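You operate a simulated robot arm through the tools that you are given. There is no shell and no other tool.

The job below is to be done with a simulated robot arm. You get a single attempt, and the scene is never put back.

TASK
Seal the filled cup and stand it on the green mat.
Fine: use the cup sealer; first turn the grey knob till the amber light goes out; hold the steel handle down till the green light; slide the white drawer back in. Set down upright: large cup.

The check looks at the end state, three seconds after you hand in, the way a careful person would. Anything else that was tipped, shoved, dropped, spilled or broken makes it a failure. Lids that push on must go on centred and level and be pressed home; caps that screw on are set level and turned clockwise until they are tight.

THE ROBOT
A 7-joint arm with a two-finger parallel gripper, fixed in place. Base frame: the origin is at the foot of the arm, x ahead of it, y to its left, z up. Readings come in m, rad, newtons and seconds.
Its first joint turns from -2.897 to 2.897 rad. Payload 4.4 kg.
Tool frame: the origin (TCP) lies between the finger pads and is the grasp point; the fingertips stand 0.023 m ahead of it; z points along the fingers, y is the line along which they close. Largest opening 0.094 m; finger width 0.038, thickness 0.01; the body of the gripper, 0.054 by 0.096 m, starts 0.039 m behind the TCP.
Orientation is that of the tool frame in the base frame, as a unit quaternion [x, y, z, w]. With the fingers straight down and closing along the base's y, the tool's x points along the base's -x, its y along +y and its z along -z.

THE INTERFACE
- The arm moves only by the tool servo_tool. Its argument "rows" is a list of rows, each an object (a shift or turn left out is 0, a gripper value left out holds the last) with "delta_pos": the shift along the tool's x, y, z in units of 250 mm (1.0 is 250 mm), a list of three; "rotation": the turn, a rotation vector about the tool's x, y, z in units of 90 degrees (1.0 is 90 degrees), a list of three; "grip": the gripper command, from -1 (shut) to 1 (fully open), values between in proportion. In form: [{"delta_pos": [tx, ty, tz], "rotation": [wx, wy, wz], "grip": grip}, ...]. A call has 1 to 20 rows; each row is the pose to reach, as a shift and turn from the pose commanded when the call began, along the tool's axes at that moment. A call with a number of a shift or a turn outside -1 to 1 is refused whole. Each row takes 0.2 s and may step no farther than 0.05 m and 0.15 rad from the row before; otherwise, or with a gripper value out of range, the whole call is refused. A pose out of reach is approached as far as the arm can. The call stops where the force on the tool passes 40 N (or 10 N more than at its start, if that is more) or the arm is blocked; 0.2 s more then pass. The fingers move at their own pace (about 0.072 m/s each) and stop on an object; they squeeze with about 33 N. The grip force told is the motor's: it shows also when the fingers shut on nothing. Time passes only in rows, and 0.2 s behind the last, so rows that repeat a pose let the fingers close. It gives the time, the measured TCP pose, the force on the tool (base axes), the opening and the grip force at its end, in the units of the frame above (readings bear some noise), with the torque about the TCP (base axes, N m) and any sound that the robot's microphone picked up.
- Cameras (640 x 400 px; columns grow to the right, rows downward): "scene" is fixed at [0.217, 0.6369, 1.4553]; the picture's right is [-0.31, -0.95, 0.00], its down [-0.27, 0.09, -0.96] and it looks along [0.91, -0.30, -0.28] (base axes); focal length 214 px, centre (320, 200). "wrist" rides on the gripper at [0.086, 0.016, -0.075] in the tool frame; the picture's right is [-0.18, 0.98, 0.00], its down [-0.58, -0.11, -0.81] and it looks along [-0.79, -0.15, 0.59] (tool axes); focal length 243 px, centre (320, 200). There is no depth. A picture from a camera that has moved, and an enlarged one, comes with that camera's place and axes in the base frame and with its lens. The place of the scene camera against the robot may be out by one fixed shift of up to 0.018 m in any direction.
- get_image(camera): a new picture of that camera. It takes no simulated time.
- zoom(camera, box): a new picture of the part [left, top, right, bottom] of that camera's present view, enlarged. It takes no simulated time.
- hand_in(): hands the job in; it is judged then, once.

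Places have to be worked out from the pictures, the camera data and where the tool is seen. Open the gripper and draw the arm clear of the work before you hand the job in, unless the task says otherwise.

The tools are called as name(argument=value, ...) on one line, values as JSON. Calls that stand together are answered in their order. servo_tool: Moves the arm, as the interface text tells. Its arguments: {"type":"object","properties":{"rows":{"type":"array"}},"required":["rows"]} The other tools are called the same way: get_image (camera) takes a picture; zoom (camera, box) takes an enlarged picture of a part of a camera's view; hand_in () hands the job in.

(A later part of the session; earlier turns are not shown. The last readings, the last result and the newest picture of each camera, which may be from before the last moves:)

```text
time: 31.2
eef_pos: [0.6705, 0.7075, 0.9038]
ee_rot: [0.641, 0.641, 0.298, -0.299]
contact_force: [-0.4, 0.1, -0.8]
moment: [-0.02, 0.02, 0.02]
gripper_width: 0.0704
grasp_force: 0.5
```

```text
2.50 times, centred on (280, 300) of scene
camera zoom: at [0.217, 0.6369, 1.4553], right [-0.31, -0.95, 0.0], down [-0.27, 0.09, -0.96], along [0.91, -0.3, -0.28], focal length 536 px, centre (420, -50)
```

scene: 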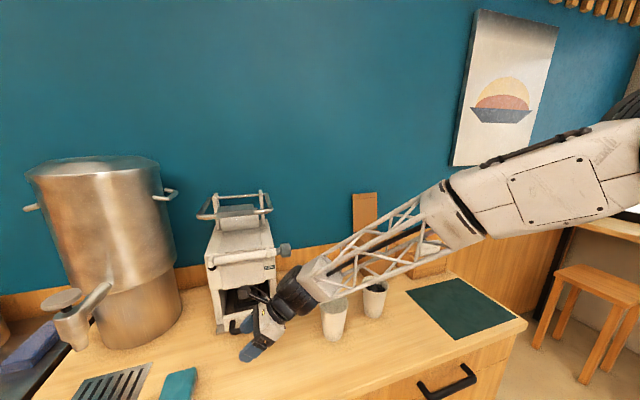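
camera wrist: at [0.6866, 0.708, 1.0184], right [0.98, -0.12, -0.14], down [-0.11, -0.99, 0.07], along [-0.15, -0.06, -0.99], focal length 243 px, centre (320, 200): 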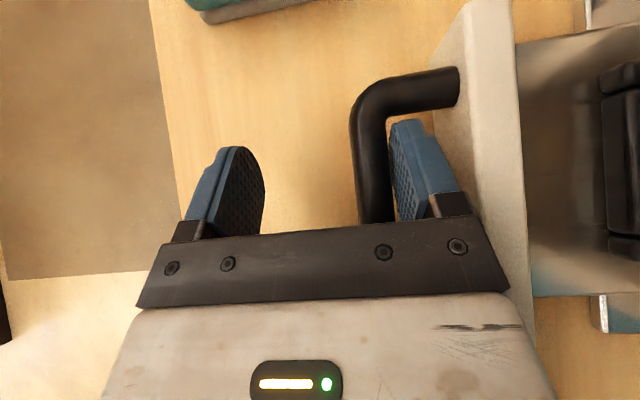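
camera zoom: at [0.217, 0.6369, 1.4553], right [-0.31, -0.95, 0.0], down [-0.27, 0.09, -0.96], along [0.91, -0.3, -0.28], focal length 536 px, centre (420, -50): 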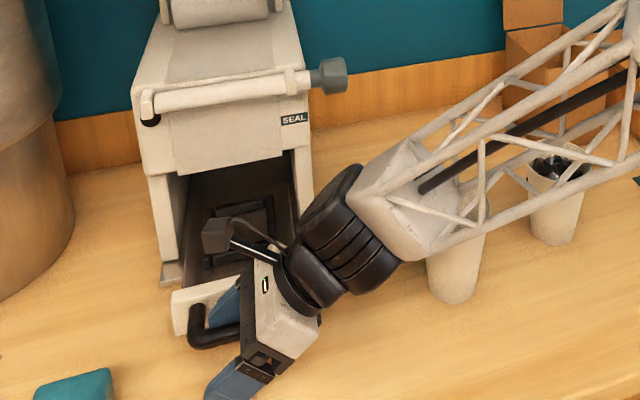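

The drawer slides out freely, about 8 cm so far. I pull on a further ~11 cm, watching for a stop.

servo_tool(rows=[{"delta_pos": [0, -0.06, 0]}, {"delta_pos": [0, -0.12, 0]}, {"delta_pos": [0, -0.18, 0]}, {"delta_pos": [0, -0.24, 0]}, {"delta_pos": [0, -0.3, 0]}, {"delta_pos": [0, -0.36, 0]}, {"delta_pos": [0, -0.4, 0]}, {"delta_pos": [0, -0.4, 0]}])

get_image(camera="wrist")

zoom(camera="scene", box=[190, 220, 370, 380])

```text
time: 33.0
eef_pos: [0.5689, 0.7065, 0.9044]
ee_rot: [0.641, 0.64, 0.299, -0.299]
contact_force: [1.0, -0.4, 0.3]
moment: [0.04, 0.0, 0.02]
gripper_width: 0.0704
grasp_force: 0.5
```

```text
taken
camera wrist: at [0.5853, 0.7063, 1.0187], right [0.98, -0.12, -0.14], down [-0.11, -0.99, 0.07], along [-0.15, -0.06, -0.99], focal length 243 px, centre (320, 200)
```

wrist: 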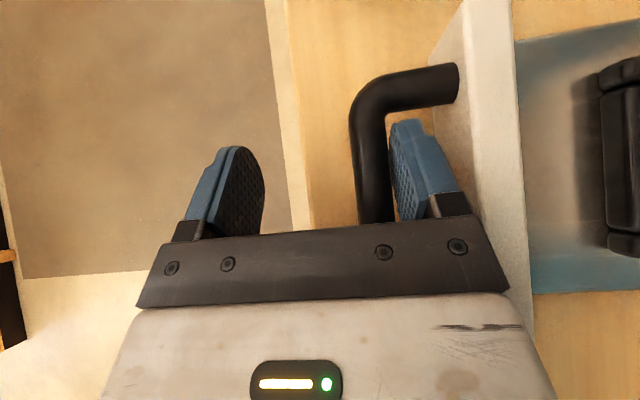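

```text
2.50 times, centred on (280, 300) of scene
camera zoom: at [0.217, 0.6369, 1.4553], right [-0.31, -0.95, 0.0], down [-0.27, 0.09, -0.96], along [0.91, -0.3, -0.28], focal length 536 px, centre (420, -50)
```

zoom: 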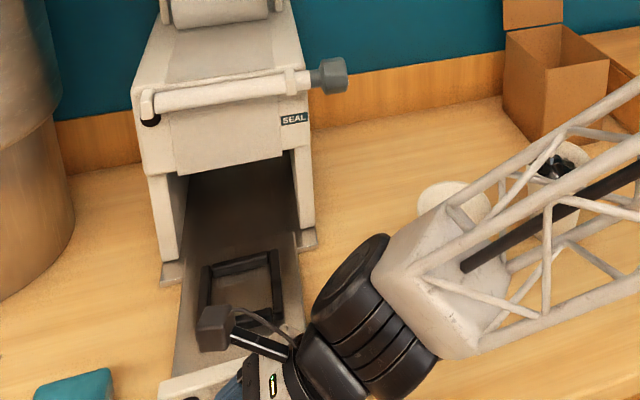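

The cup frame is now around (0.767, 0.70). I pull another 5 cm for gripper clearance from the flap, if the drawer allows.

servo_tool(rows=[{"delta_pos": [0, -0.05, 0]}, {"delta_pos": [0, -0.1, 0]}, {"delta_pos": [0, -0.15, 0]}, {"delta_pos": [0, -0.2, 0]}, {"delta_pos": [0, -0.2, 0]}])

get_image(camera="wrist")

zoom(camera="scene", box=[190, 220, 370, 400])

```text
time: 34.2
eef_pos: [0.5186, 0.7078, 0.9041]
ee_rot: [0.641, 0.641, 0.299, -0.298]
contact_force: [0.9, -0.5, 0.3]
moment: [-0.02, -0.03, 0.0]
gripper_width: 0.0701
grasp_force: 0.3
```

```text
taken
camera wrist: at [0.5349, 0.7074, 1.0193], right [0.98, -0.12, -0.14], down [-0.11, -0.99, 0.07], along [-0.15, -0.06, -0.99], focal length 243 px, centre (320, 200)
```

wrist: 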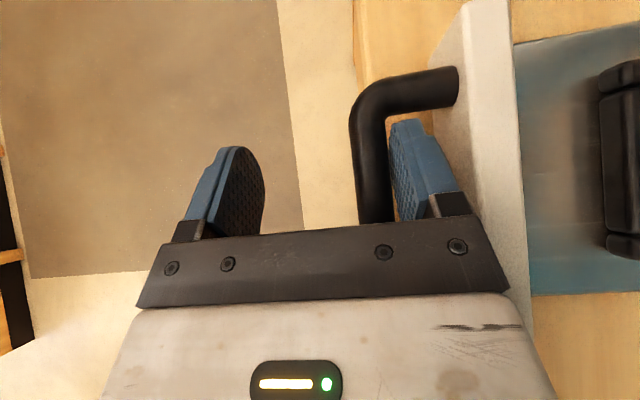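

```text
2.22 times, centred on (280, 310) of scene
camera zoom: at [0.217, 0.6369, 1.4553], right [-0.31, -0.95, 0.0], down [-0.27, 0.09, -0.96], along [0.91, -0.3, -0.28], focal length 477 px, centre (409, -44)
```

zoom: 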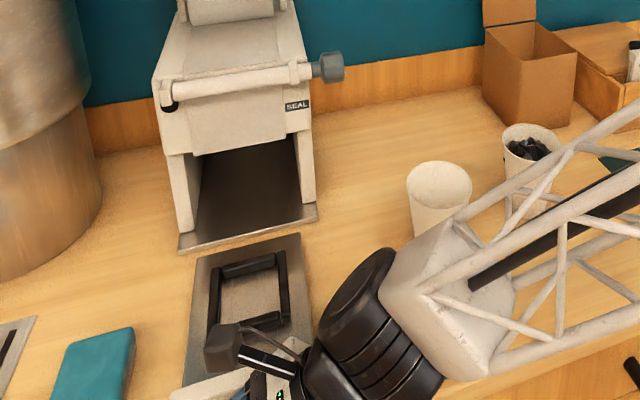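

The tray is fully exposed, frame near x≈0.717. I unhook by rising 9 cm, then look down on the frame from above.

servo_tool(rows=[{"delta_pos": [0.07, 0, -0.059]}, {"delta_pos": [0.14, 0, -0.118]}, {"delta_pos": [0.21, 0, -0.177]}, {"delta_pos": [0.3, 0, -0.25]}, {"delta_pos": [0.3, 0.15, -0.3]}, {"delta_pos": [0.3, 0.3, -0.36]}, {"delta_pos": [0.3, 0.45, -0.42]}, {"delta_pos": [0.3, 0.6, -0.48]}, {"delta_pos": [0.3, 0.6, -0.48]}])

get_image(camera="wrist")

get_image(camera="scene")

```text
time: 36.2
eef_pos: [0.6699, 0.6626, 1.0386]
ee_rot: [0.642, 0.64, 0.299, -0.298]
contact_force: [-0.7, 1.1, 0.0]
moment: [0.01, 0.03, 0.01]
gripper_width: 0.0698
grasp_force: 0.0
```

```text
taken
camera wrist: at [0.6868, 0.663, 1.1531], right [0.98, -0.12, -0.14], down [-0.11, -0.99, 0.07], along [-0.15, -0.06, -0.99], focal length 243 px, centre (320, 200)
```

wrist: 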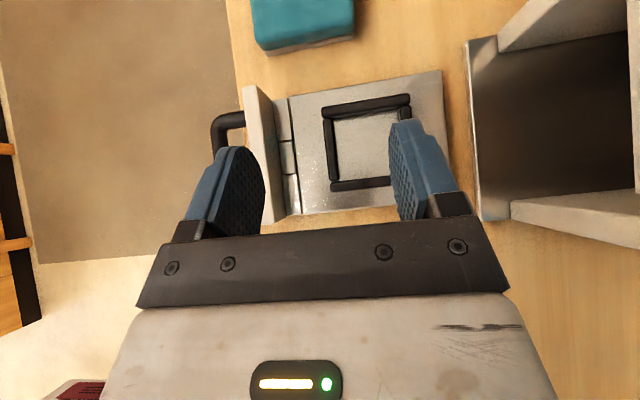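

```text
taken
```

scene: 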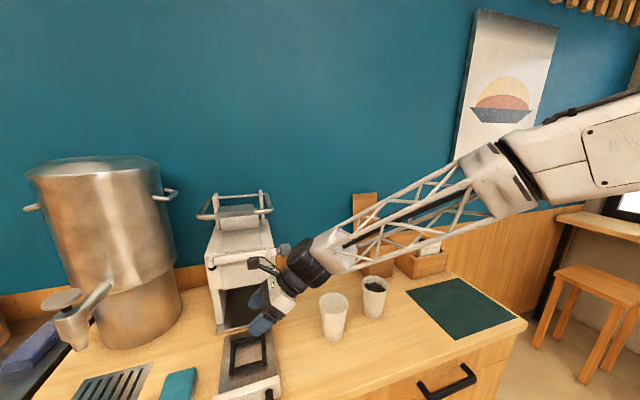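

The frame centre measures about (0.710, 0.705), inner opening ~8 cm. I now steepen the tool to 20° off vertical while travelling high toward the filled cup.

servo_tool(rows=[{"delta_pos": [0.06, 0.02, -0.12], "rotation": [0, -0.0667, 0]}, {"delta_pos": [0.1, 0.04, -0.27], "rotation": [0, -0.1333, 0]}, {"delta_pos": [0.03, 0.06, -0.43], "rotation": [0, -0.2, 0]}, {"delta_pos": [-0.08, 0.09, -0.59], "rotation": [0, -0.2667, 0]}, {"delta_pos": [-0.17, 0.12, -0.73], "rotation": [0, -0.3333, 0]}, {"delta_pos": [-0.239, 0.12, -0.844], "rotation": [0, -0.3333, 0]}, {"delta_pos": [-0.239, 0.12, -0.844], "rotation": [0, -0.3333, 0]}])

get_image(camera="wrist")

```text
time: 37.8
eef_pos: [0.6987, 0.4627, 1.1269]
ee_rot: [0.696, 0.697, 0.122, -0.122]
contact_force: [-0.1, 0.6, -0.6]
moment: [0.02, -0.01, -0.01]
gripper_width: 0.0699
grasp_force: 0.1
```

```text
taken
camera wrist: at [0.7148, 0.5208, 1.2277], right [0.98, -0.17, -0.06], down [-0.11, -0.82, 0.56], along [-0.15, -0.54, -0.83], focal length 243 px, centre (320, 200)
```

wrist: 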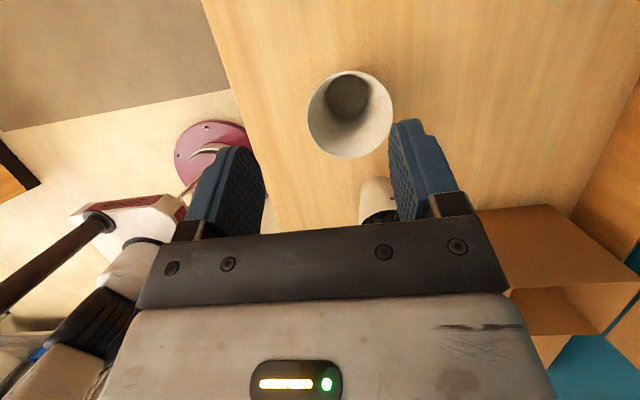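

I carry on to a viewing spot above and just behind the filled cup, opening the fingers fully.

servo_tool(rows=[{"delta_pos": [-0.168, 0.037, -0.036], "grip": 1}, {"delta_pos": [-0.337, 0.074, -0.071]}, {"delta_pos": [-0.505, 0.11, -0.107]}, {"delta_pos": [-0.674, 0.147, -0.142]}, {"delta_pos": [-0.842, 0.184, -0.178]}, {"delta_pos": [-0.842, 0.184, -0.178]}])

get_image(camera="wrist")

zoom(camera="wrist", box=[240, 60, 440, 240])

get_image(camera="scene")

```text
time: 39.2
eef_pos: [0.7452, 0.2496, 1.0969]
ee_rot: [0.696, 0.696, 0.124, -0.123]
contact_force: [-0.4, -0.4, 0.7]
moment: [-0.01, -0.01, 0.0]
gripper_width: 0.0939
grasp_force: 0.1
```

```text
taken
camera wrist: at [0.7616, 0.3071, 1.1973], right [0.98, -0.17, -0.06], down [-0.11, -0.82, 0.56], along [-0.15, -0.54, -0.83], focal length 243 px, centre (320, 200)
```

wrist: 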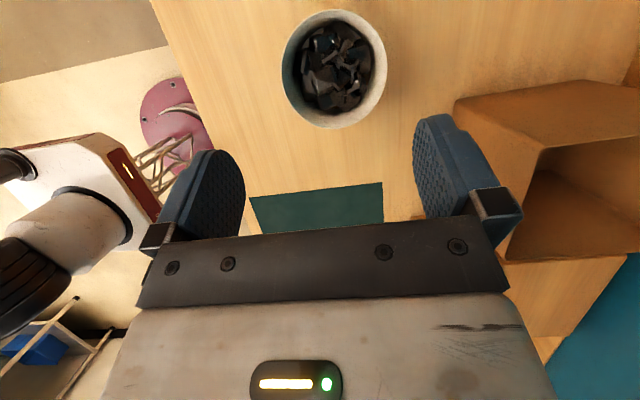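

```text
2.22 times, centred on (340, 150) of wrist
camera zoom: at [0.7616, 0.3071, 1.1973], right [0.98, -0.17, -0.06], down [-0.11, -0.82, 0.56], along [-0.15, -0.54, -0.83], focal length 539 px, centre (276, 311)
```

zoom: 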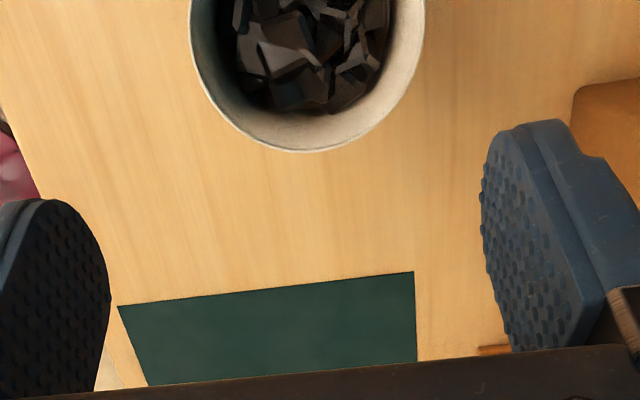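

```text
taken
```

scene: 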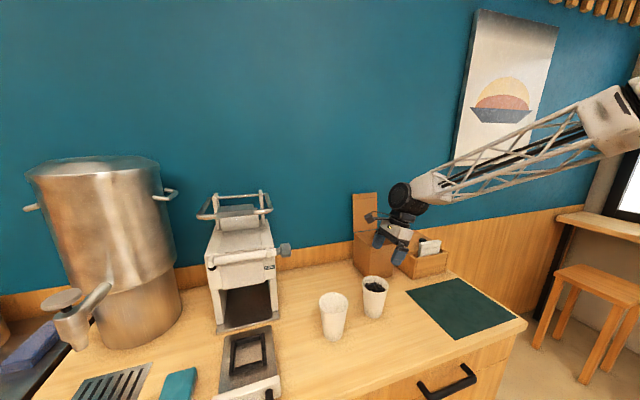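

The filled cup's rim centre is about (0.755, 0.284, 0.963), diameter ~0.088 — a narrow fit, so I approach in steps. First to just above the rim, aligned in x.

servo_tool(rows=[{"delta_pos": [0, 0.013, 0.11]}, {"delta_pos": [0, 0.026, 0.22]}, {"delta_pos": [0, 0.039, 0.328]}, {"delta_pos": [0, 0.039, 0.328]}])

get_image(camera="wrist")

zoom(camera="scene", box=[330, 200, 470, 330])

```text
time: 40.2
eef_pos: [0.7537, 0.2797, 1.02]
ee_rot: [0.697, 0.696, 0.122, -0.123]
contact_force: [-0.1, -0.7, -0.3]
moment: [0.03, 0.01, -0.01]
gripper_width: 0.0942
grasp_force: 0.0
```

```text
taken
camera wrist: at [0.7705, 0.336, 1.1203], right [0.98, -0.17, -0.06], down [-0.11, -0.82, 0.56], along [-0.15, -0.54, -0.83], focal length 243 px, centre (320, 200)
```

wrist: 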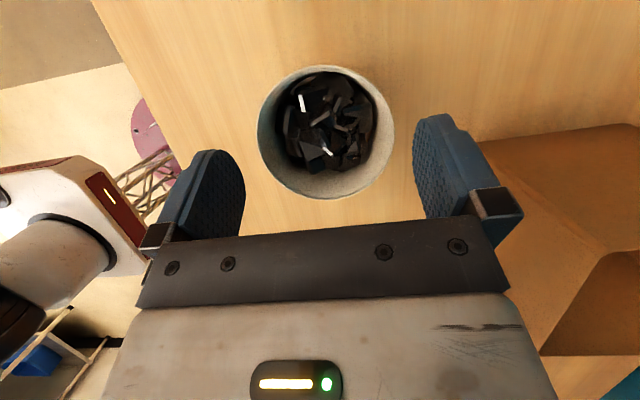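

```text
3.08 times, centred on (400, 265) of scene
camera zoom: at [0.217, 0.6369, 1.4553], right [-0.31, -0.95, 0.0], down [-0.27, 0.09, -0.96], along [0.91, -0.3, -0.28], focal length 660 px, centre (74, 0)
```

zoom: 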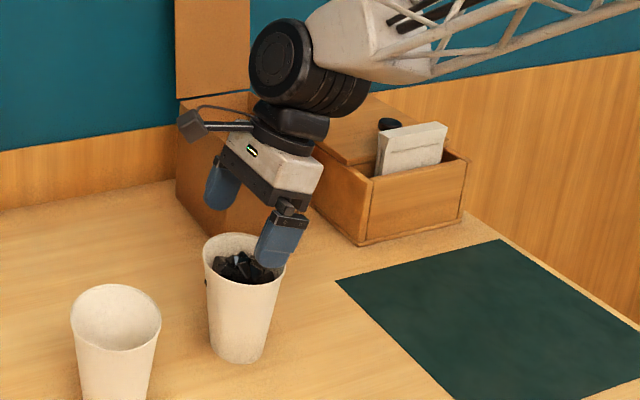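

The rim is ~0.091 m wide, too tight to straddle from above, so I'll grasp the cup's narrower body from the side with a nearly horizontal tool. I retreat up and back, pitching the tool up to 5° below horizontal.

servo_tool(rows=[{"delta_pos": [0.03, -0.03, -0.12], "rotation": [0, 0.03, 0]}, {"delta_pos": [0.05, -0.06, -0.26], "rotation": [0, 0.115, 0]}, {"delta_pos": [0.0, -0.1, -0.35], "rotation": [0, 0.2, 0]}, {"delta_pos": [-0.09, -0.13, -0.39], "rotation": [0, 0.285, 0]}, {"delta_pos": [-0.18, -0.17, -0.42], "rotation": [0, 0.37, 0]}, {"delta_pos": [-0.267, -0.2, -0.438], "rotation": [0, 0.455, 0]}, {"delta_pos": [-0.267, -0.2, -0.438], "rotation": [0, 0.54, 0]}, {"delta_pos": [-0.267, -0.2, -0.438], "rotation": [0, 0.63, 0]}, {"delta_pos": [-0.267, -0.2, -0.438], "rotation": [0, 0.722, 0]}, {"delta_pos": [-0.267, -0.2, -0.438], "rotation": [0, 0.722, 0]}])

servo_tool(rows=[{"rotation": [-0.083, 0, 0.0073]}, {"rotation": [-0.166, 0, 0.0145]}, {"rotation": [-0.249, 0, 0.0218]}, {"rotation": [-0.332, 0, 0.029]}, {"rotation": [-0.332, 0, 0.029]}])

get_image(camera="wrist")

get_image(camera="scene")

```text
time: 42.4
eef_pos: [0.7063, 0.1771, 1.1009]
ee_rot: [0.521, 0.521, 0.478, -0.477]
contact_force: [-0.3, -0.4, -0.3]
moment: [-0.01, 0.0, 0.0]
gripper_width: 0.0942
grasp_force: 0.1
```

```text
time: 43.6
eef_pos: [0.7045, 0.1786, 1.1007]
ee_rot: [0.638, 0.368, 0.586, -0.338]
contact_force: [1.3, -0.1, 0.5]
moment: [0.01, 0.02, 0.01]
gripper_width: 0.094
grasp_force: 0.1
```

```text
taken
camera wrist: at [0.686, 0.1141, 1.1942], right [0.84, -0.51, -0.18], down [-0.52, -0.69, -0.51], along [0.13, 0.52, -0.84], focal length 243 px, centre (320, 200)
```

wrist: 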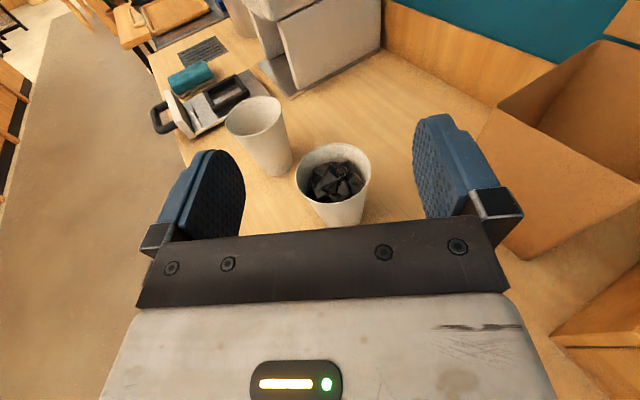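

```text
taken
```

scene: 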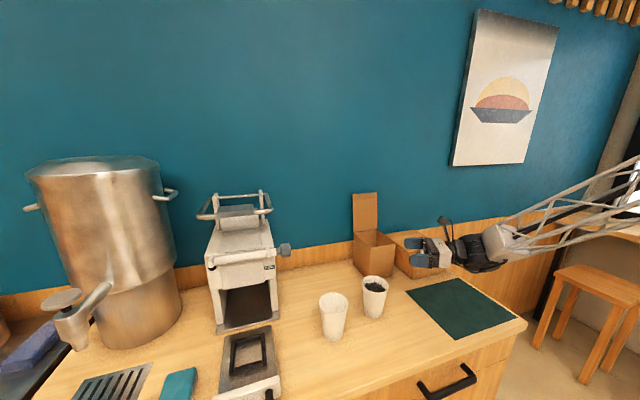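

The camera confirms the cup axis at about (0.755, 0.283). I descend to a pre-grasp behind it at z≈0.925.

servo_tool(rows=[{"delta_pos": [-0.15, -0.008, 0.036]}, {"delta_pos": [-0.3, -0.015, 0.072]}, {"delta_pos": [-0.45, -0.022, 0.108]}, {"delta_pos": [-0.6, -0.029, 0.144]}, {"delta_pos": [-0.691, -0.033, 0.166]}, {"delta_pos": [-0.691, -0.033, 0.166]}])

get_image(camera="wrist")

zoom(camera="scene", box=[320, 200, 560, 350])

```text
time: 45.0
eef_pos: [0.7121, 0.2047, 0.9258]
ee_rot: [0.638, 0.369, 0.585, -0.338]
contact_force: [0.5, -0.2, -0.8]
moment: [-0.01, 0.0, -0.01]
gripper_width: 0.0939
grasp_force: 0.1
```

```text
taken
camera wrist: at [0.6937, 0.1406, 1.0187], right [0.84, -0.51, -0.18], down [-0.52, -0.69, -0.51], along [0.13, 0.52, -0.84], focal length 243 px, centre (320, 200)
```

wrist: 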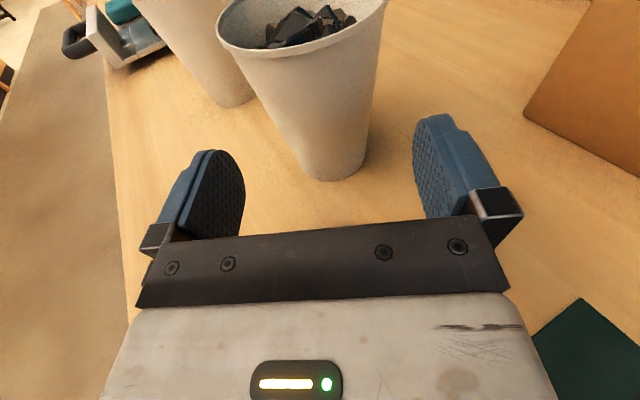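

```text
2.67 times, centred on (440, 275) of scene
camera zoom: at [0.217, 0.6369, 1.4553], right [-0.31, -0.95, 0.0], down [-0.27, 0.09, -0.96], along [0.91, -0.3, -0.28], focal length 572 px, centre (0, 0)
```

zoom: 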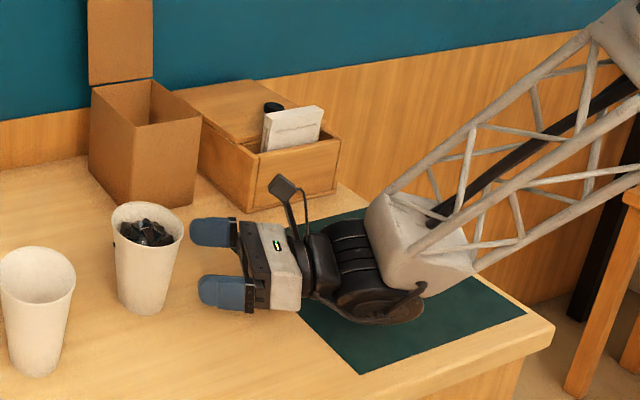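

Cup bottom reads z≈0.845 and it's 2 mm off-centre laterally. I advance 4.5 cm with that correction and check alignment before enclosing it.

servo_tool(rows=[{"delta_pos": [0.005, -0.004, 0.06]}, {"delta_pos": [0.01, -0.008, 0.12]}, {"delta_pos": [0.0157, -0.008, 0.18]}, {"delta_pos": [0.0157, -0.008, 0.18]}])

get_image(camera="wrist")

zoom(camera="scene", box=[340, 240, 460, 340])

```text
time: 46.0
eef_pos: [0.7318, 0.2467, 0.9251]
ee_rot: [0.638, 0.37, 0.584, -0.338]
contact_force: [0.1, 0.6, 0.9]
moment: [-0.01, 0.0, 0.02]
gripper_width: 0.0941
grasp_force: 0.1
```

```text
taken
camera wrist: at [0.7127, 0.1814, 1.0189], right [0.84, -0.51, -0.18], down [-0.52, -0.69, -0.51], along [0.13, 0.52, -0.84], focal length 243 px, centre (320, 200)
```

wrist: 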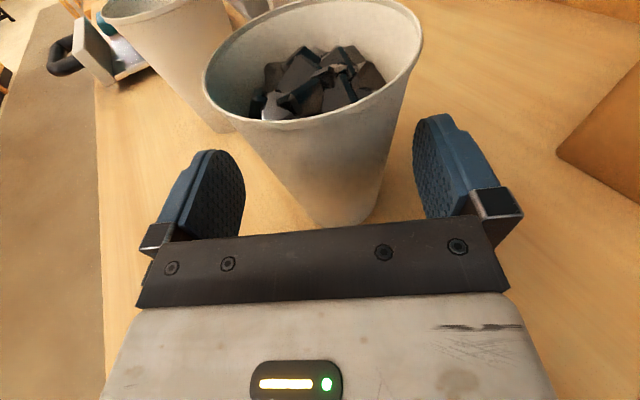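

```text
4.00 times, centred on (400, 290) of scene
camera zoom: at [0.217, 0.6369, 1.4553], right [-0.31, -0.95, 0.0], down [-0.27, 0.09, -0.96], along [0.91, -0.3, -0.28], focal length 858 px, centre (0, -160)
```

zoom: 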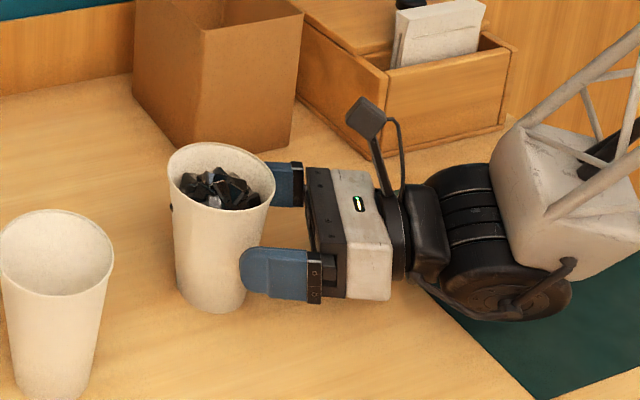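

Alignment is within 2–3 mm. I advance the last 3 cm so the cup sits between the pads, checking for contact.

servo_tool(rows=[{"delta_pos": [0.0035, 0.006, 0.04]}, {"delta_pos": [0.007, 0.008, 0.08]}, {"delta_pos": [0.0104, 0.008, 0.12]}, {"delta_pos": [0.0104, 0.008, 0.12]}])

get_image(camera="wrist")

zoom(camera="scene", box=[340, 240, 460, 340])

```text
time: 47.0
eef_pos: [0.7494, 0.2705, 0.9264]
ee_rot: [0.638, 0.369, 0.585, -0.338]
contact_force: [0.1, 0.0, 0.5]
moment: [-0.02, 0.05, 0.03]
gripper_width: 0.0937
grasp_force: 0.0
```

```text
taken
camera wrist: at [0.7304, 0.2066, 1.0189], right [0.84, -0.51, -0.18], down [-0.52, -0.69, -0.51], along [0.13, 0.52, -0.84], focal length 243 px, centre (320, 200)
```

wrist: 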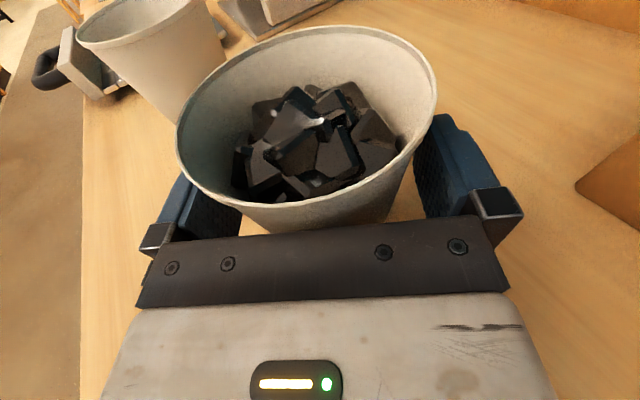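

```text
4.00 times, centred on (400, 290) of scene
camera zoom: at [0.217, 0.6369, 1.4553], right [-0.31, -0.95, 0.0], down [-0.27, 0.09, -0.96], along [0.91, -0.3, -0.28], focal length 858 px, centre (0, -160)
```

zoom: 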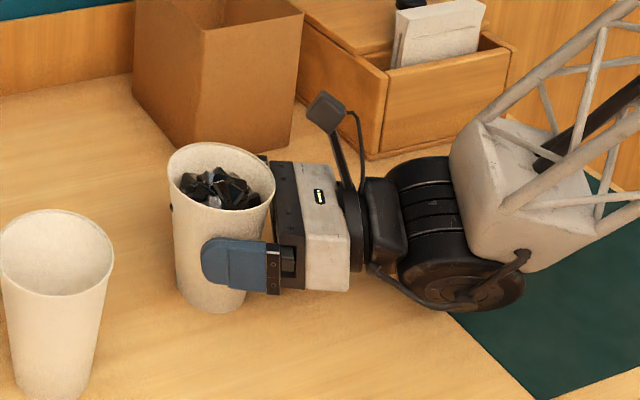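

No contact, cup between the pads. I close the gripper.

servo_tool(rows=[{"grip": -1}, {"grip": -1}, {"grip": -1}])

get_image(camera="wrist")

zoom(camera="scene", box=[340, 240, 460, 340])

```text
time: 47.8
eef_pos: [0.7499, 0.2712, 0.9251]
ee_rot: [0.638, 0.369, 0.585, -0.338]
contact_force: [1.1, 0.1, 0.4]
moment: [-0.05, -0.08, 0.0]
gripper_width: 0.0817
grasp_force: 32.9
```

```text
taken
camera wrist: at [0.7303, 0.2065, 1.019], right [0.84, -0.51, -0.18], down [-0.52, -0.69, -0.51], along [0.13, 0.52, -0.84], focal length 243 px, centre (320, 200)
```

wrist: 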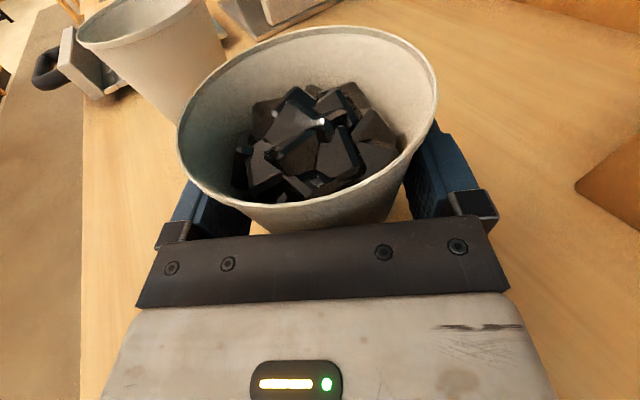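

```text
4.00 times, centred on (400, 290) of scene
camera zoom: at [0.217, 0.6369, 1.4553], right [-0.31, -0.95, 0.0], down [-0.27, 0.09, -0.96], along [0.91, -0.3, -0.28], focal length 858 px, centre (0, -160)
```

zoom: 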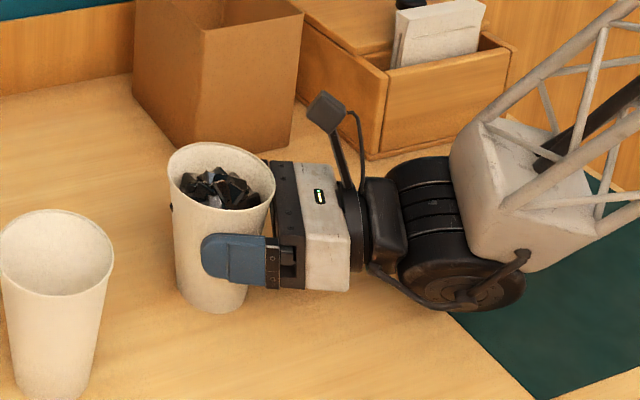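

Firm grip (0.082 m, 33 N). I lift straight up 12 cm smoothly.

servo_tool(rows=[{"delta_pos": [0.04, 0, -0.0035]}, {"delta_pos": [0.12, 0, -0.0105]}, {"delta_pos": [0.22, 0, -0.019]}, {"delta_pos": [0.32, 0, -0.028]}, {"delta_pos": [0.42, 0, -0.037]}, {"delta_pos": [0.478, 0, -0.042]}, {"delta_pos": [0.478, 0, -0.042]}])

get_image(camera="scene")

get_image(camera="wrist")

```text
time: 49.4
eef_pos: [0.7478, 0.2724, 1.0468]
ee_rot: [0.638, 0.368, 0.586, -0.338]
contact_force: [0.0, 0.4, -3.5]
moment: [-0.05, 0.03, 0.01]
gripper_width: 0.0816
grasp_force: 32.8
```

```text
taken
```

scene: 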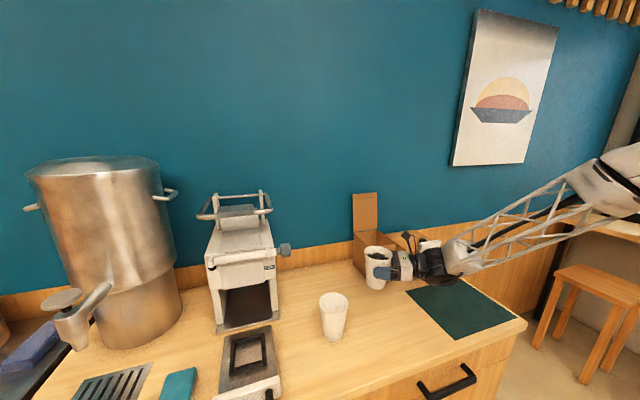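

```text
taken
camera wrist: at [0.7282, 0.2066, 1.1391], right [0.84, -0.51, -0.18], down [-0.52, -0.69, -0.51], along [0.13, 0.52, -0.84], focal length 243 px, centre (320, 200)
```

wrist: 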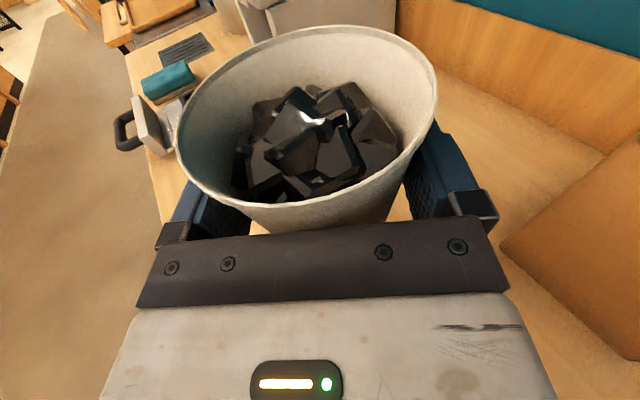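

The cup is held upright (about 3.5 N). I raise a little more and carry it, orientation fixed, toward the tray in two legs at a safe height over the empty cup.

servo_tool(rows=[{"delta_pos": [0.11, 0, -0.01]}, {"delta_pos": [0.219, 0, -0.019]}, {"delta_pos": [0.229, -0.083, 0.095]}, {"delta_pos": [0.239, -0.165, 0.208]}, {"delta_pos": [0.248, -0.248, 0.322]}, {"delta_pos": [0.258, -0.331, 0.435]}, {"delta_pos": [0.268, -0.413, 0.549]}, {"delta_pos": [0.278, -0.496, 0.662]}, {"delta_pos": [0.278, -0.496, 0.662]}])

servo_tool(rows=[{"delta_pos": [0.01, -0.083, 0.114]}, {"delta_pos": [0.02, -0.166, 0.228]}, {"delta_pos": [0.03, -0.25, 0.342]}, {"delta_pos": [0.04, -0.333, 0.456]}, {"delta_pos": [0.05, -0.416, 0.57]}, {"delta_pos": [0.06, -0.5, 0.684]}, {"delta_pos": [0.06, -0.5, 0.684]}])

get_image(camera="scene")

get_image(camera="wrist")

```text
time: 51.4
eef_pos: [0.7252, 0.4797, 1.1007]
ee_rot: [0.638, 0.369, 0.585, -0.339]
contact_force: [0.0, 0.0, -3.6]
moment: [-0.05, 0.0, 0.03]
gripper_width: 0.0812
grasp_force: 32.9
```

```text
time: 53.0
eef_pos: [0.7038, 0.6908, 1.0994]
ee_rot: [0.639, 0.369, 0.585, -0.337]
contact_force: [0.5, 0.1, -3.7]
moment: [-0.06, 0.02, 0.03]
gripper_width: 0.0815
grasp_force: 32.7
```

```text
taken
```

scene: 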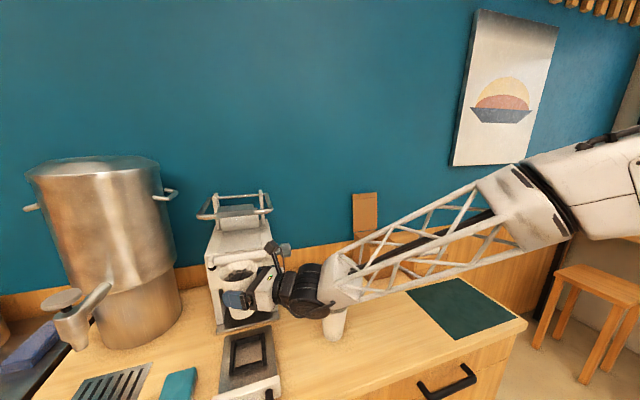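

```text
taken
camera wrist: at [0.6843, 0.6272, 1.1919], right [0.84, -0.51, -0.18], down [-0.52, -0.69, -0.51], along [0.13, 0.52, -0.84], focal length 243 px, centre (320, 200)
```

wrist: 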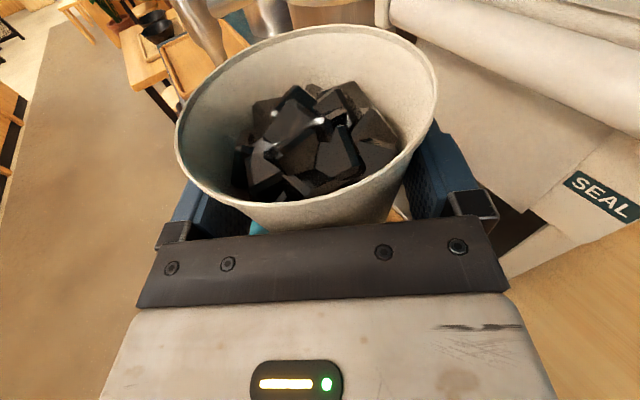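

The cup hangs above the tray region. I enlarge the scene view to compare cup and frame.

zoom(camera="scene", box=[190, 240, 350, 400])

```text
2.50 times, centred on (270, 320) of scene
camera zoom: at [0.217, 0.6369, 1.4553], right [-0.31, -0.95, 0.0], down [-0.27, 0.09, -0.96], along [0.91, -0.3, -0.28], focal length 536 px, centre (445, -100)
```

zoom: 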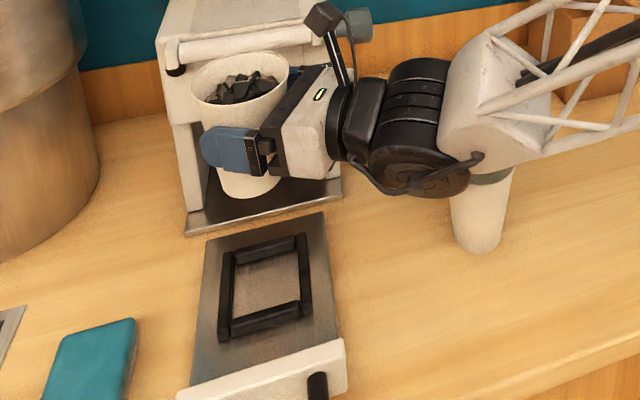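

Frame centre is about (0.708, 0.703) and clearances around the cup base are only ~4 mm. I lower to about 6 cm above table level and then compare in the pictures.

servo_tool(rows=[{"delta_pos": [-0.115, -0.003, 0.01]}, {"delta_pos": [-0.23, -0.006, 0.02]}, {"delta_pos": [-0.345, -0.01, 0.03]}, {"delta_pos": [-0.458, -0.01, 0.038]}, {"delta_pos": [-0.458, -0.01, 0.038]}])

zoom(camera="scene", box=[210, 290, 310, 390])

zoom(camera="scene", box=[190, 240, 350, 400])

get_image(camera="wrist")

```text
time: 54.2
eef_pos: [0.7008, 0.6914, 0.9825]
ee_rot: [0.638, 0.369, 0.585, -0.338]
contact_force: [1.0, 0.3, -3.3]
moment: [0.0, 0.02, -0.01]
gripper_width: 0.0817
grasp_force: 33.5
```

```text
4.00 times, centred on (260, 340) of scene
camera zoom: at [0.217, 0.6369, 1.4553], right [-0.31, -0.95, 0.0], down [-0.27, 0.09, -0.96], along [0.91, -0.3, -0.28], focal length 858 px, centre (560, -360)
```

zoom: 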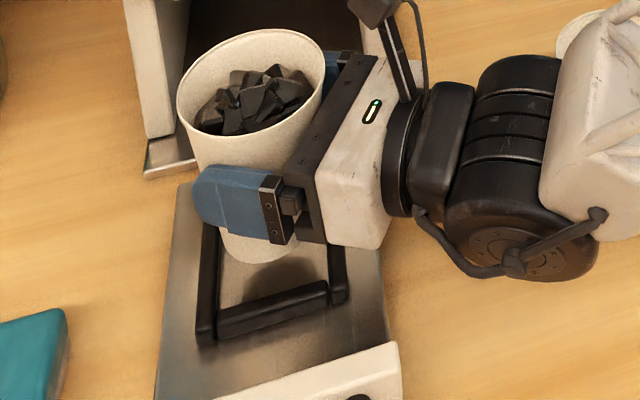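

```text
2.50 times, centred on (270, 320) of scene
camera zoom: at [0.217, 0.6369, 1.4553], right [-0.31, -0.95, 0.0], down [-0.27, 0.09, -0.96], along [0.91, -0.3, -0.28], focal length 536 px, centre (445, -100)
```

zoom: 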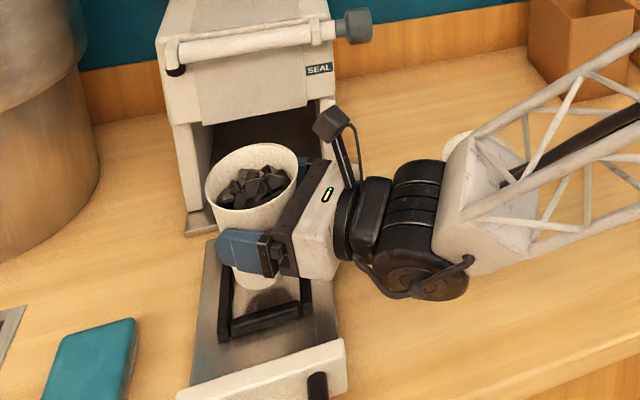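

```text
taken
camera wrist: at [0.6819, 0.6274, 1.0766], right [0.84, -0.51, -0.18], down [-0.52, -0.69, -0.51], along [0.13, 0.52, -0.84], focal length 243 px, centre (320, 200)
```

wrist: 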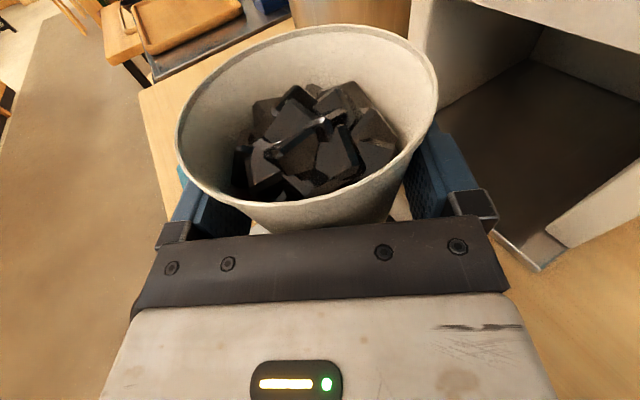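

The rim projects just where I predict; I look closer at the cup's base relative to the frame.

zoom(camera="scene", box=[245, 320, 305, 380])

```text
6.67 times, centred on (275, 350) of scene
camera zoom: at [0.217, 0.6369, 1.4553], right [-0.31, -0.95, 0.0], down [-0.27, 0.09, -0.96], along [0.91, -0.3, -0.28], focal length 1430 px, centre (620, -800)
```

zoom: 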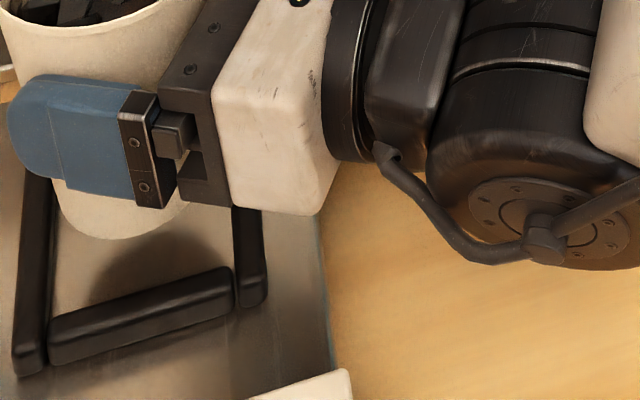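

Prediction matches the picture: cup base centre about (0.7074, 0.7028), frame centre about (0.707, 0.702), bar tops near z≈0.878. I lower 2 cm to hover just above the bars and look again.

servo_tool(rows=[{"delta_pos": [-0.04, 0.0, 0.0025]}, {"delta_pos": [-0.08, 0.0, 0.004]}, {"delta_pos": [-0.08, 0.0, 0.004]}])

zoom(camera="scene", box=[235, 310, 295, 370])

```text
time: 55.0
eef_pos: [0.7017, 0.6921, 0.9648]
ee_rot: [0.639, 0.369, 0.585, -0.338]
contact_force: [0.5, 0.7, -3.8]
moment: [-0.08, 0.06, 0.02]
gripper_width: 0.0811
grasp_force: 32.9
```

```text
6.67 times, centred on (265, 340) of scene
camera zoom: at [0.217, 0.6369, 1.4553], right [-0.31, -0.95, 0.0], down [-0.27, 0.09, -0.96], along [0.91, -0.3, -0.28], focal length 1430 px, centre (687, -733)
```

zoom: 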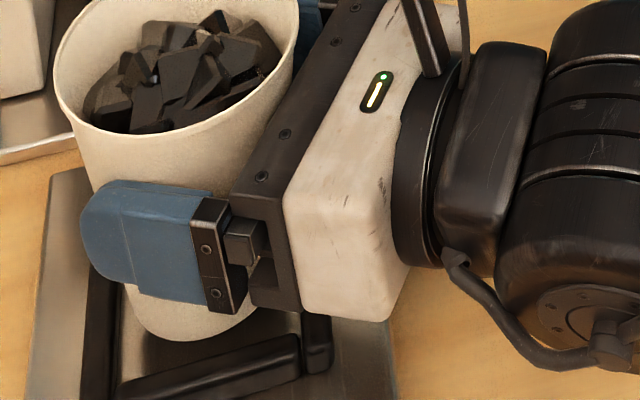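

The base sits about 2.5 mm too far toward +y relative to the frame. I correct that and lower 8 mm, watching force.

servo_tool(rows=[{"delta_pos": [0, 0.0054, -0.0093]}, {"delta_pos": [-0.016, 0.0054, -0.008]}, {"delta_pos": [-0.032, 0.0054, -0.0065]}, {"delta_pos": [-0.032, 0.0054, -0.0065]}])

zoom(camera="scene", box=[235, 310, 295, 370])

```text
time: 56.0
eef_pos: [0.7015, 0.6903, 0.9577]
ee_rot: [0.638, 0.37, 0.585, -0.338]
contact_force: [-0.4, 1.2, -3.5]
moment: [-0.07, 0.01, -0.03]
gripper_width: 0.0813
grasp_force: 32.8
```

```text
6.67 times, centred on (265, 340) of scene
camera zoom: at [0.217, 0.6369, 1.4553], right [-0.31, -0.95, 0.0], down [-0.27, 0.09, -0.96], along [0.91, -0.3, -0.28], focal length 1430 px, centre (687, -733)
```

zoom: 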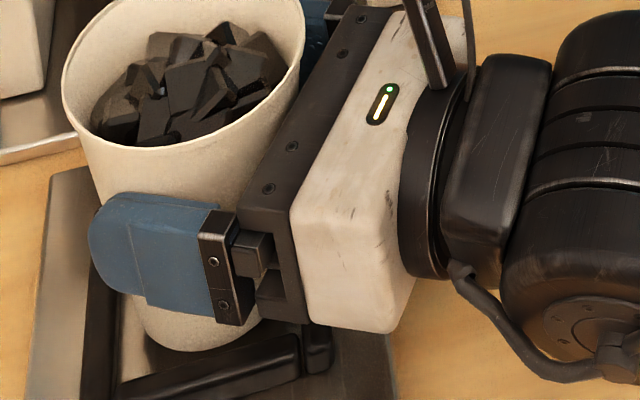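

No contact yet. I continue down in small steps, watching the vertical force.

servo_tool(rows=[{"delta_pos": [-0.008, 0, 0.0007]}, {"delta_pos": [-0.016, 0, 0.0014]}, {"delta_pos": [-0.016, 0, 0.0014]}])

zoom(camera="scene", box=[235, 310, 295, 370])

```text
time: 56.8
eef_pos: [0.701, 0.6895, 0.9526]
ee_rot: [0.639, 0.368, 0.586, -0.337]
contact_force: [0.6, -0.5, -3.9]
moment: [-0.02, 0.0, 0.01]
gripper_width: 0.0815
grasp_force: 33.2
```

```text
6.67 times, centred on (265, 340) of scene
camera zoom: at [0.217, 0.6369, 1.4553], right [-0.31, -0.95, 0.0], down [-0.27, 0.09, -0.96], along [0.91, -0.3, -0.28], focal length 1430 px, centre (687, -733)
```

zoom: 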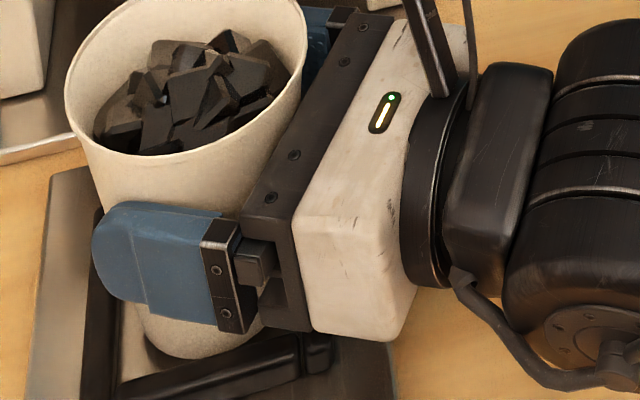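

Still free. Another 5 mm down.

servo_tool(rows=[{"delta_pos": [-0.01, 0, 0.0009]}, {"delta_pos": [-0.02, 0, 0.0018]}, {"delta_pos": [-0.02, 0, 0.0018]}])

zoom(camera="scene", box=[235, 310, 295, 370])

```text
time: 57.6
eef_pos: [0.7014, 0.6892, 0.9472]
ee_rot: [0.638, 0.368, 0.585, -0.338]
contact_force: [0.9, -0.8, -4.4]
moment: [-0.04, 0.01, 0.0]
gripper_width: 0.0817
grasp_force: 33.2
```

```text
6.67 times, centred on (265, 340) of scene
camera zoom: at [0.217, 0.6369, 1.4553], right [-0.31, -0.95, 0.0], down [-0.27, 0.09, -0.96], along [0.91, -0.3, -0.28], focal length 1430 px, centre (687, -733)
```

zoom: 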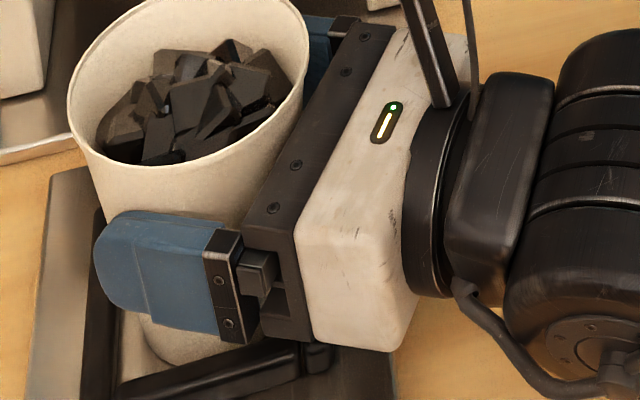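

The front bar now starts to hide the cup's base, so it is entering the frame. I go down further in small steps.

servo_tool(rows=[{"delta_pos": [-0.01, 0, 0.0009]}, {"delta_pos": [-0.02, 0, 0.0018]}, {"delta_pos": [-0.02, 0, 0.0018]}])

zoom(camera="scene", box=[235, 310, 295, 370])

```text
time: 58.4
eef_pos: [0.7015, 0.6912, 0.9467]
ee_rot: [0.637, 0.369, 0.587, -0.339]
contact_force: [0.7, 0.8, 21.9]
moment: [0.23, -0.1, 0.09]
gripper_width: 0.0812
grasp_force: 32.8
```

```text
6.67 times, centred on (265, 340) of scene
camera zoom: at [0.217, 0.6369, 1.4553], right [-0.31, -0.95, 0.0], down [-0.27, 0.09, -0.96], along [0.91, -0.3, -0.28], focal length 1430 px, centre (687, -733)
```

zoom: 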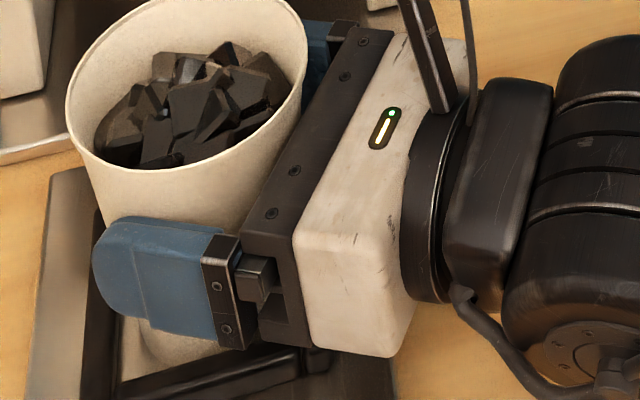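

There is +22 N of contact at z≈0.947; I must be sure it's the plate and not a bar. I lift 6 mm, shift 4 mm toward −x, and press to the same command to compare.

servo_tool(rows=[{"delta_pos": [0.024, 0, -0.002]}, {"delta_pos": [0.024, -0.0139, -0.01]}, {"delta_pos": [0.01, -0.0139, -0.009]}, {"delta_pos": [0.0, -0.0139, -0.008]}, {"delta_pos": [0.0, -0.0139, -0.008]}])

zoom(camera="scene", box=[235, 310, 295, 370])

```text
time: 59.6
eef_pos: [0.6986, 0.6897, 0.9446]
ee_rot: [0.638, 0.368, 0.586, -0.337]
contact_force: [1.4, -0.1, 21.1]
moment: [0.2, -0.09, 0.07]
gripper_width: 0.0813
grasp_force: 32.8
```

```text
6.67 times, centred on (265, 340) of scene
camera zoom: at [0.217, 0.6369, 1.4553], right [-0.31, -0.95, 0.0], down [-0.27, 0.09, -0.96], along [0.91, -0.3, -0.28], focal length 1430 px, centre (687, -733)
```

zoom: 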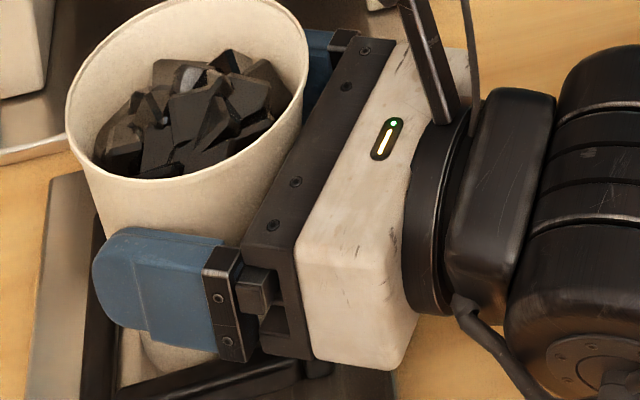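

Nearly the same height and force. I repeat with another 4 mm toward −x to see whether the height drops.

servo_tool(rows=[{"delta_pos": [0.024, 0, -0.002]}, {"delta_pos": [0.024, -0.0139, -0.01]}, {"delta_pos": [0.01, -0.0139, -0.009]}, {"delta_pos": [0.0, -0.0139, -0.008]}, {"delta_pos": [0.0, -0.0139, -0.008]}])

zoom(camera="scene", box=[235, 310, 295, 370])

```text
time: 60.8
eef_pos: [0.693, 0.6909, 0.9453]
ee_rot: [0.638, 0.368, 0.586, -0.338]
contact_force: [0.9, -1.3, 13.5]
moment: [0.0, -0.12, -0.03]
gripper_width: 0.0807
grasp_force: 32.1
```

```text
6.67 times, centred on (265, 340) of scene
camera zoom: at [0.217, 0.6369, 1.4553], right [-0.31, -0.95, 0.0], down [-0.27, 0.09, -0.96], along [0.91, -0.3, -0.28], focal length 1430 px, centre (687, -733)
```

zoom: 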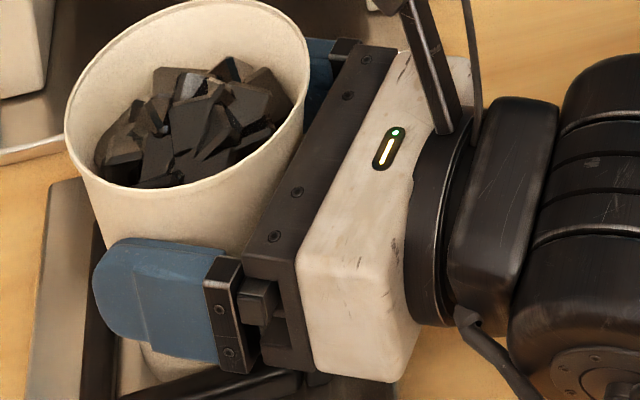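

The tray itself crept ~4 mm with the last shift, suggesting the base is inside the frame and pushed the front bar. I look at a wider enlarged view to verify.

zoom(camera="scene", box=[230, 325, 290, 385])

zoom(camera="scene", box=[190, 240, 350, 400])

get_image(camera="wrist")

```text
6.67 times, centred on (260, 355) of scene
camera zoom: at [0.217, 0.6369, 1.4553], right [-0.31, -0.95, 0.0], down [-0.27, 0.09, -0.96], along [0.91, -0.3, -0.28], focal length 1430 px, centre (720, -833)
```

zoom: 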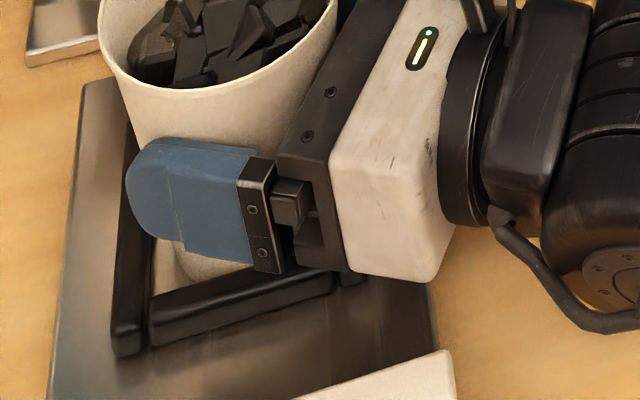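

```text
2.50 times, centred on (270, 320) of scene
camera zoom: at [0.217, 0.6369, 1.4553], right [-0.31, -0.95, 0.0], down [-0.27, 0.09, -0.96], along [0.91, -0.3, -0.28], focal length 536 px, centre (445, -100)
```

zoom: 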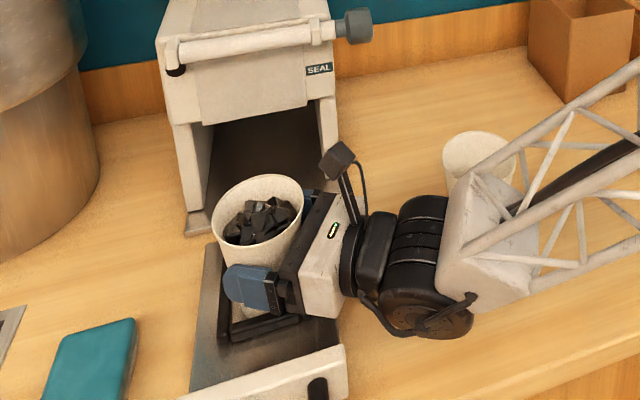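

```text
taken
camera wrist: at [0.6744, 0.6248, 1.0378], right [0.84, -0.51, -0.18], down [-0.52, -0.68, -0.51], along [0.13, 0.53, -0.84], focal length 243 px, centre (320, 200)
```

wrist: 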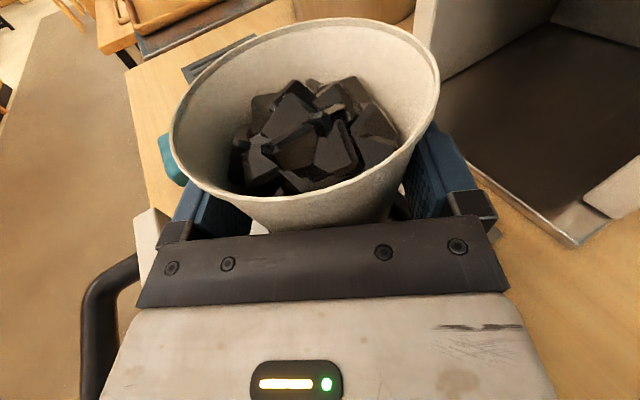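

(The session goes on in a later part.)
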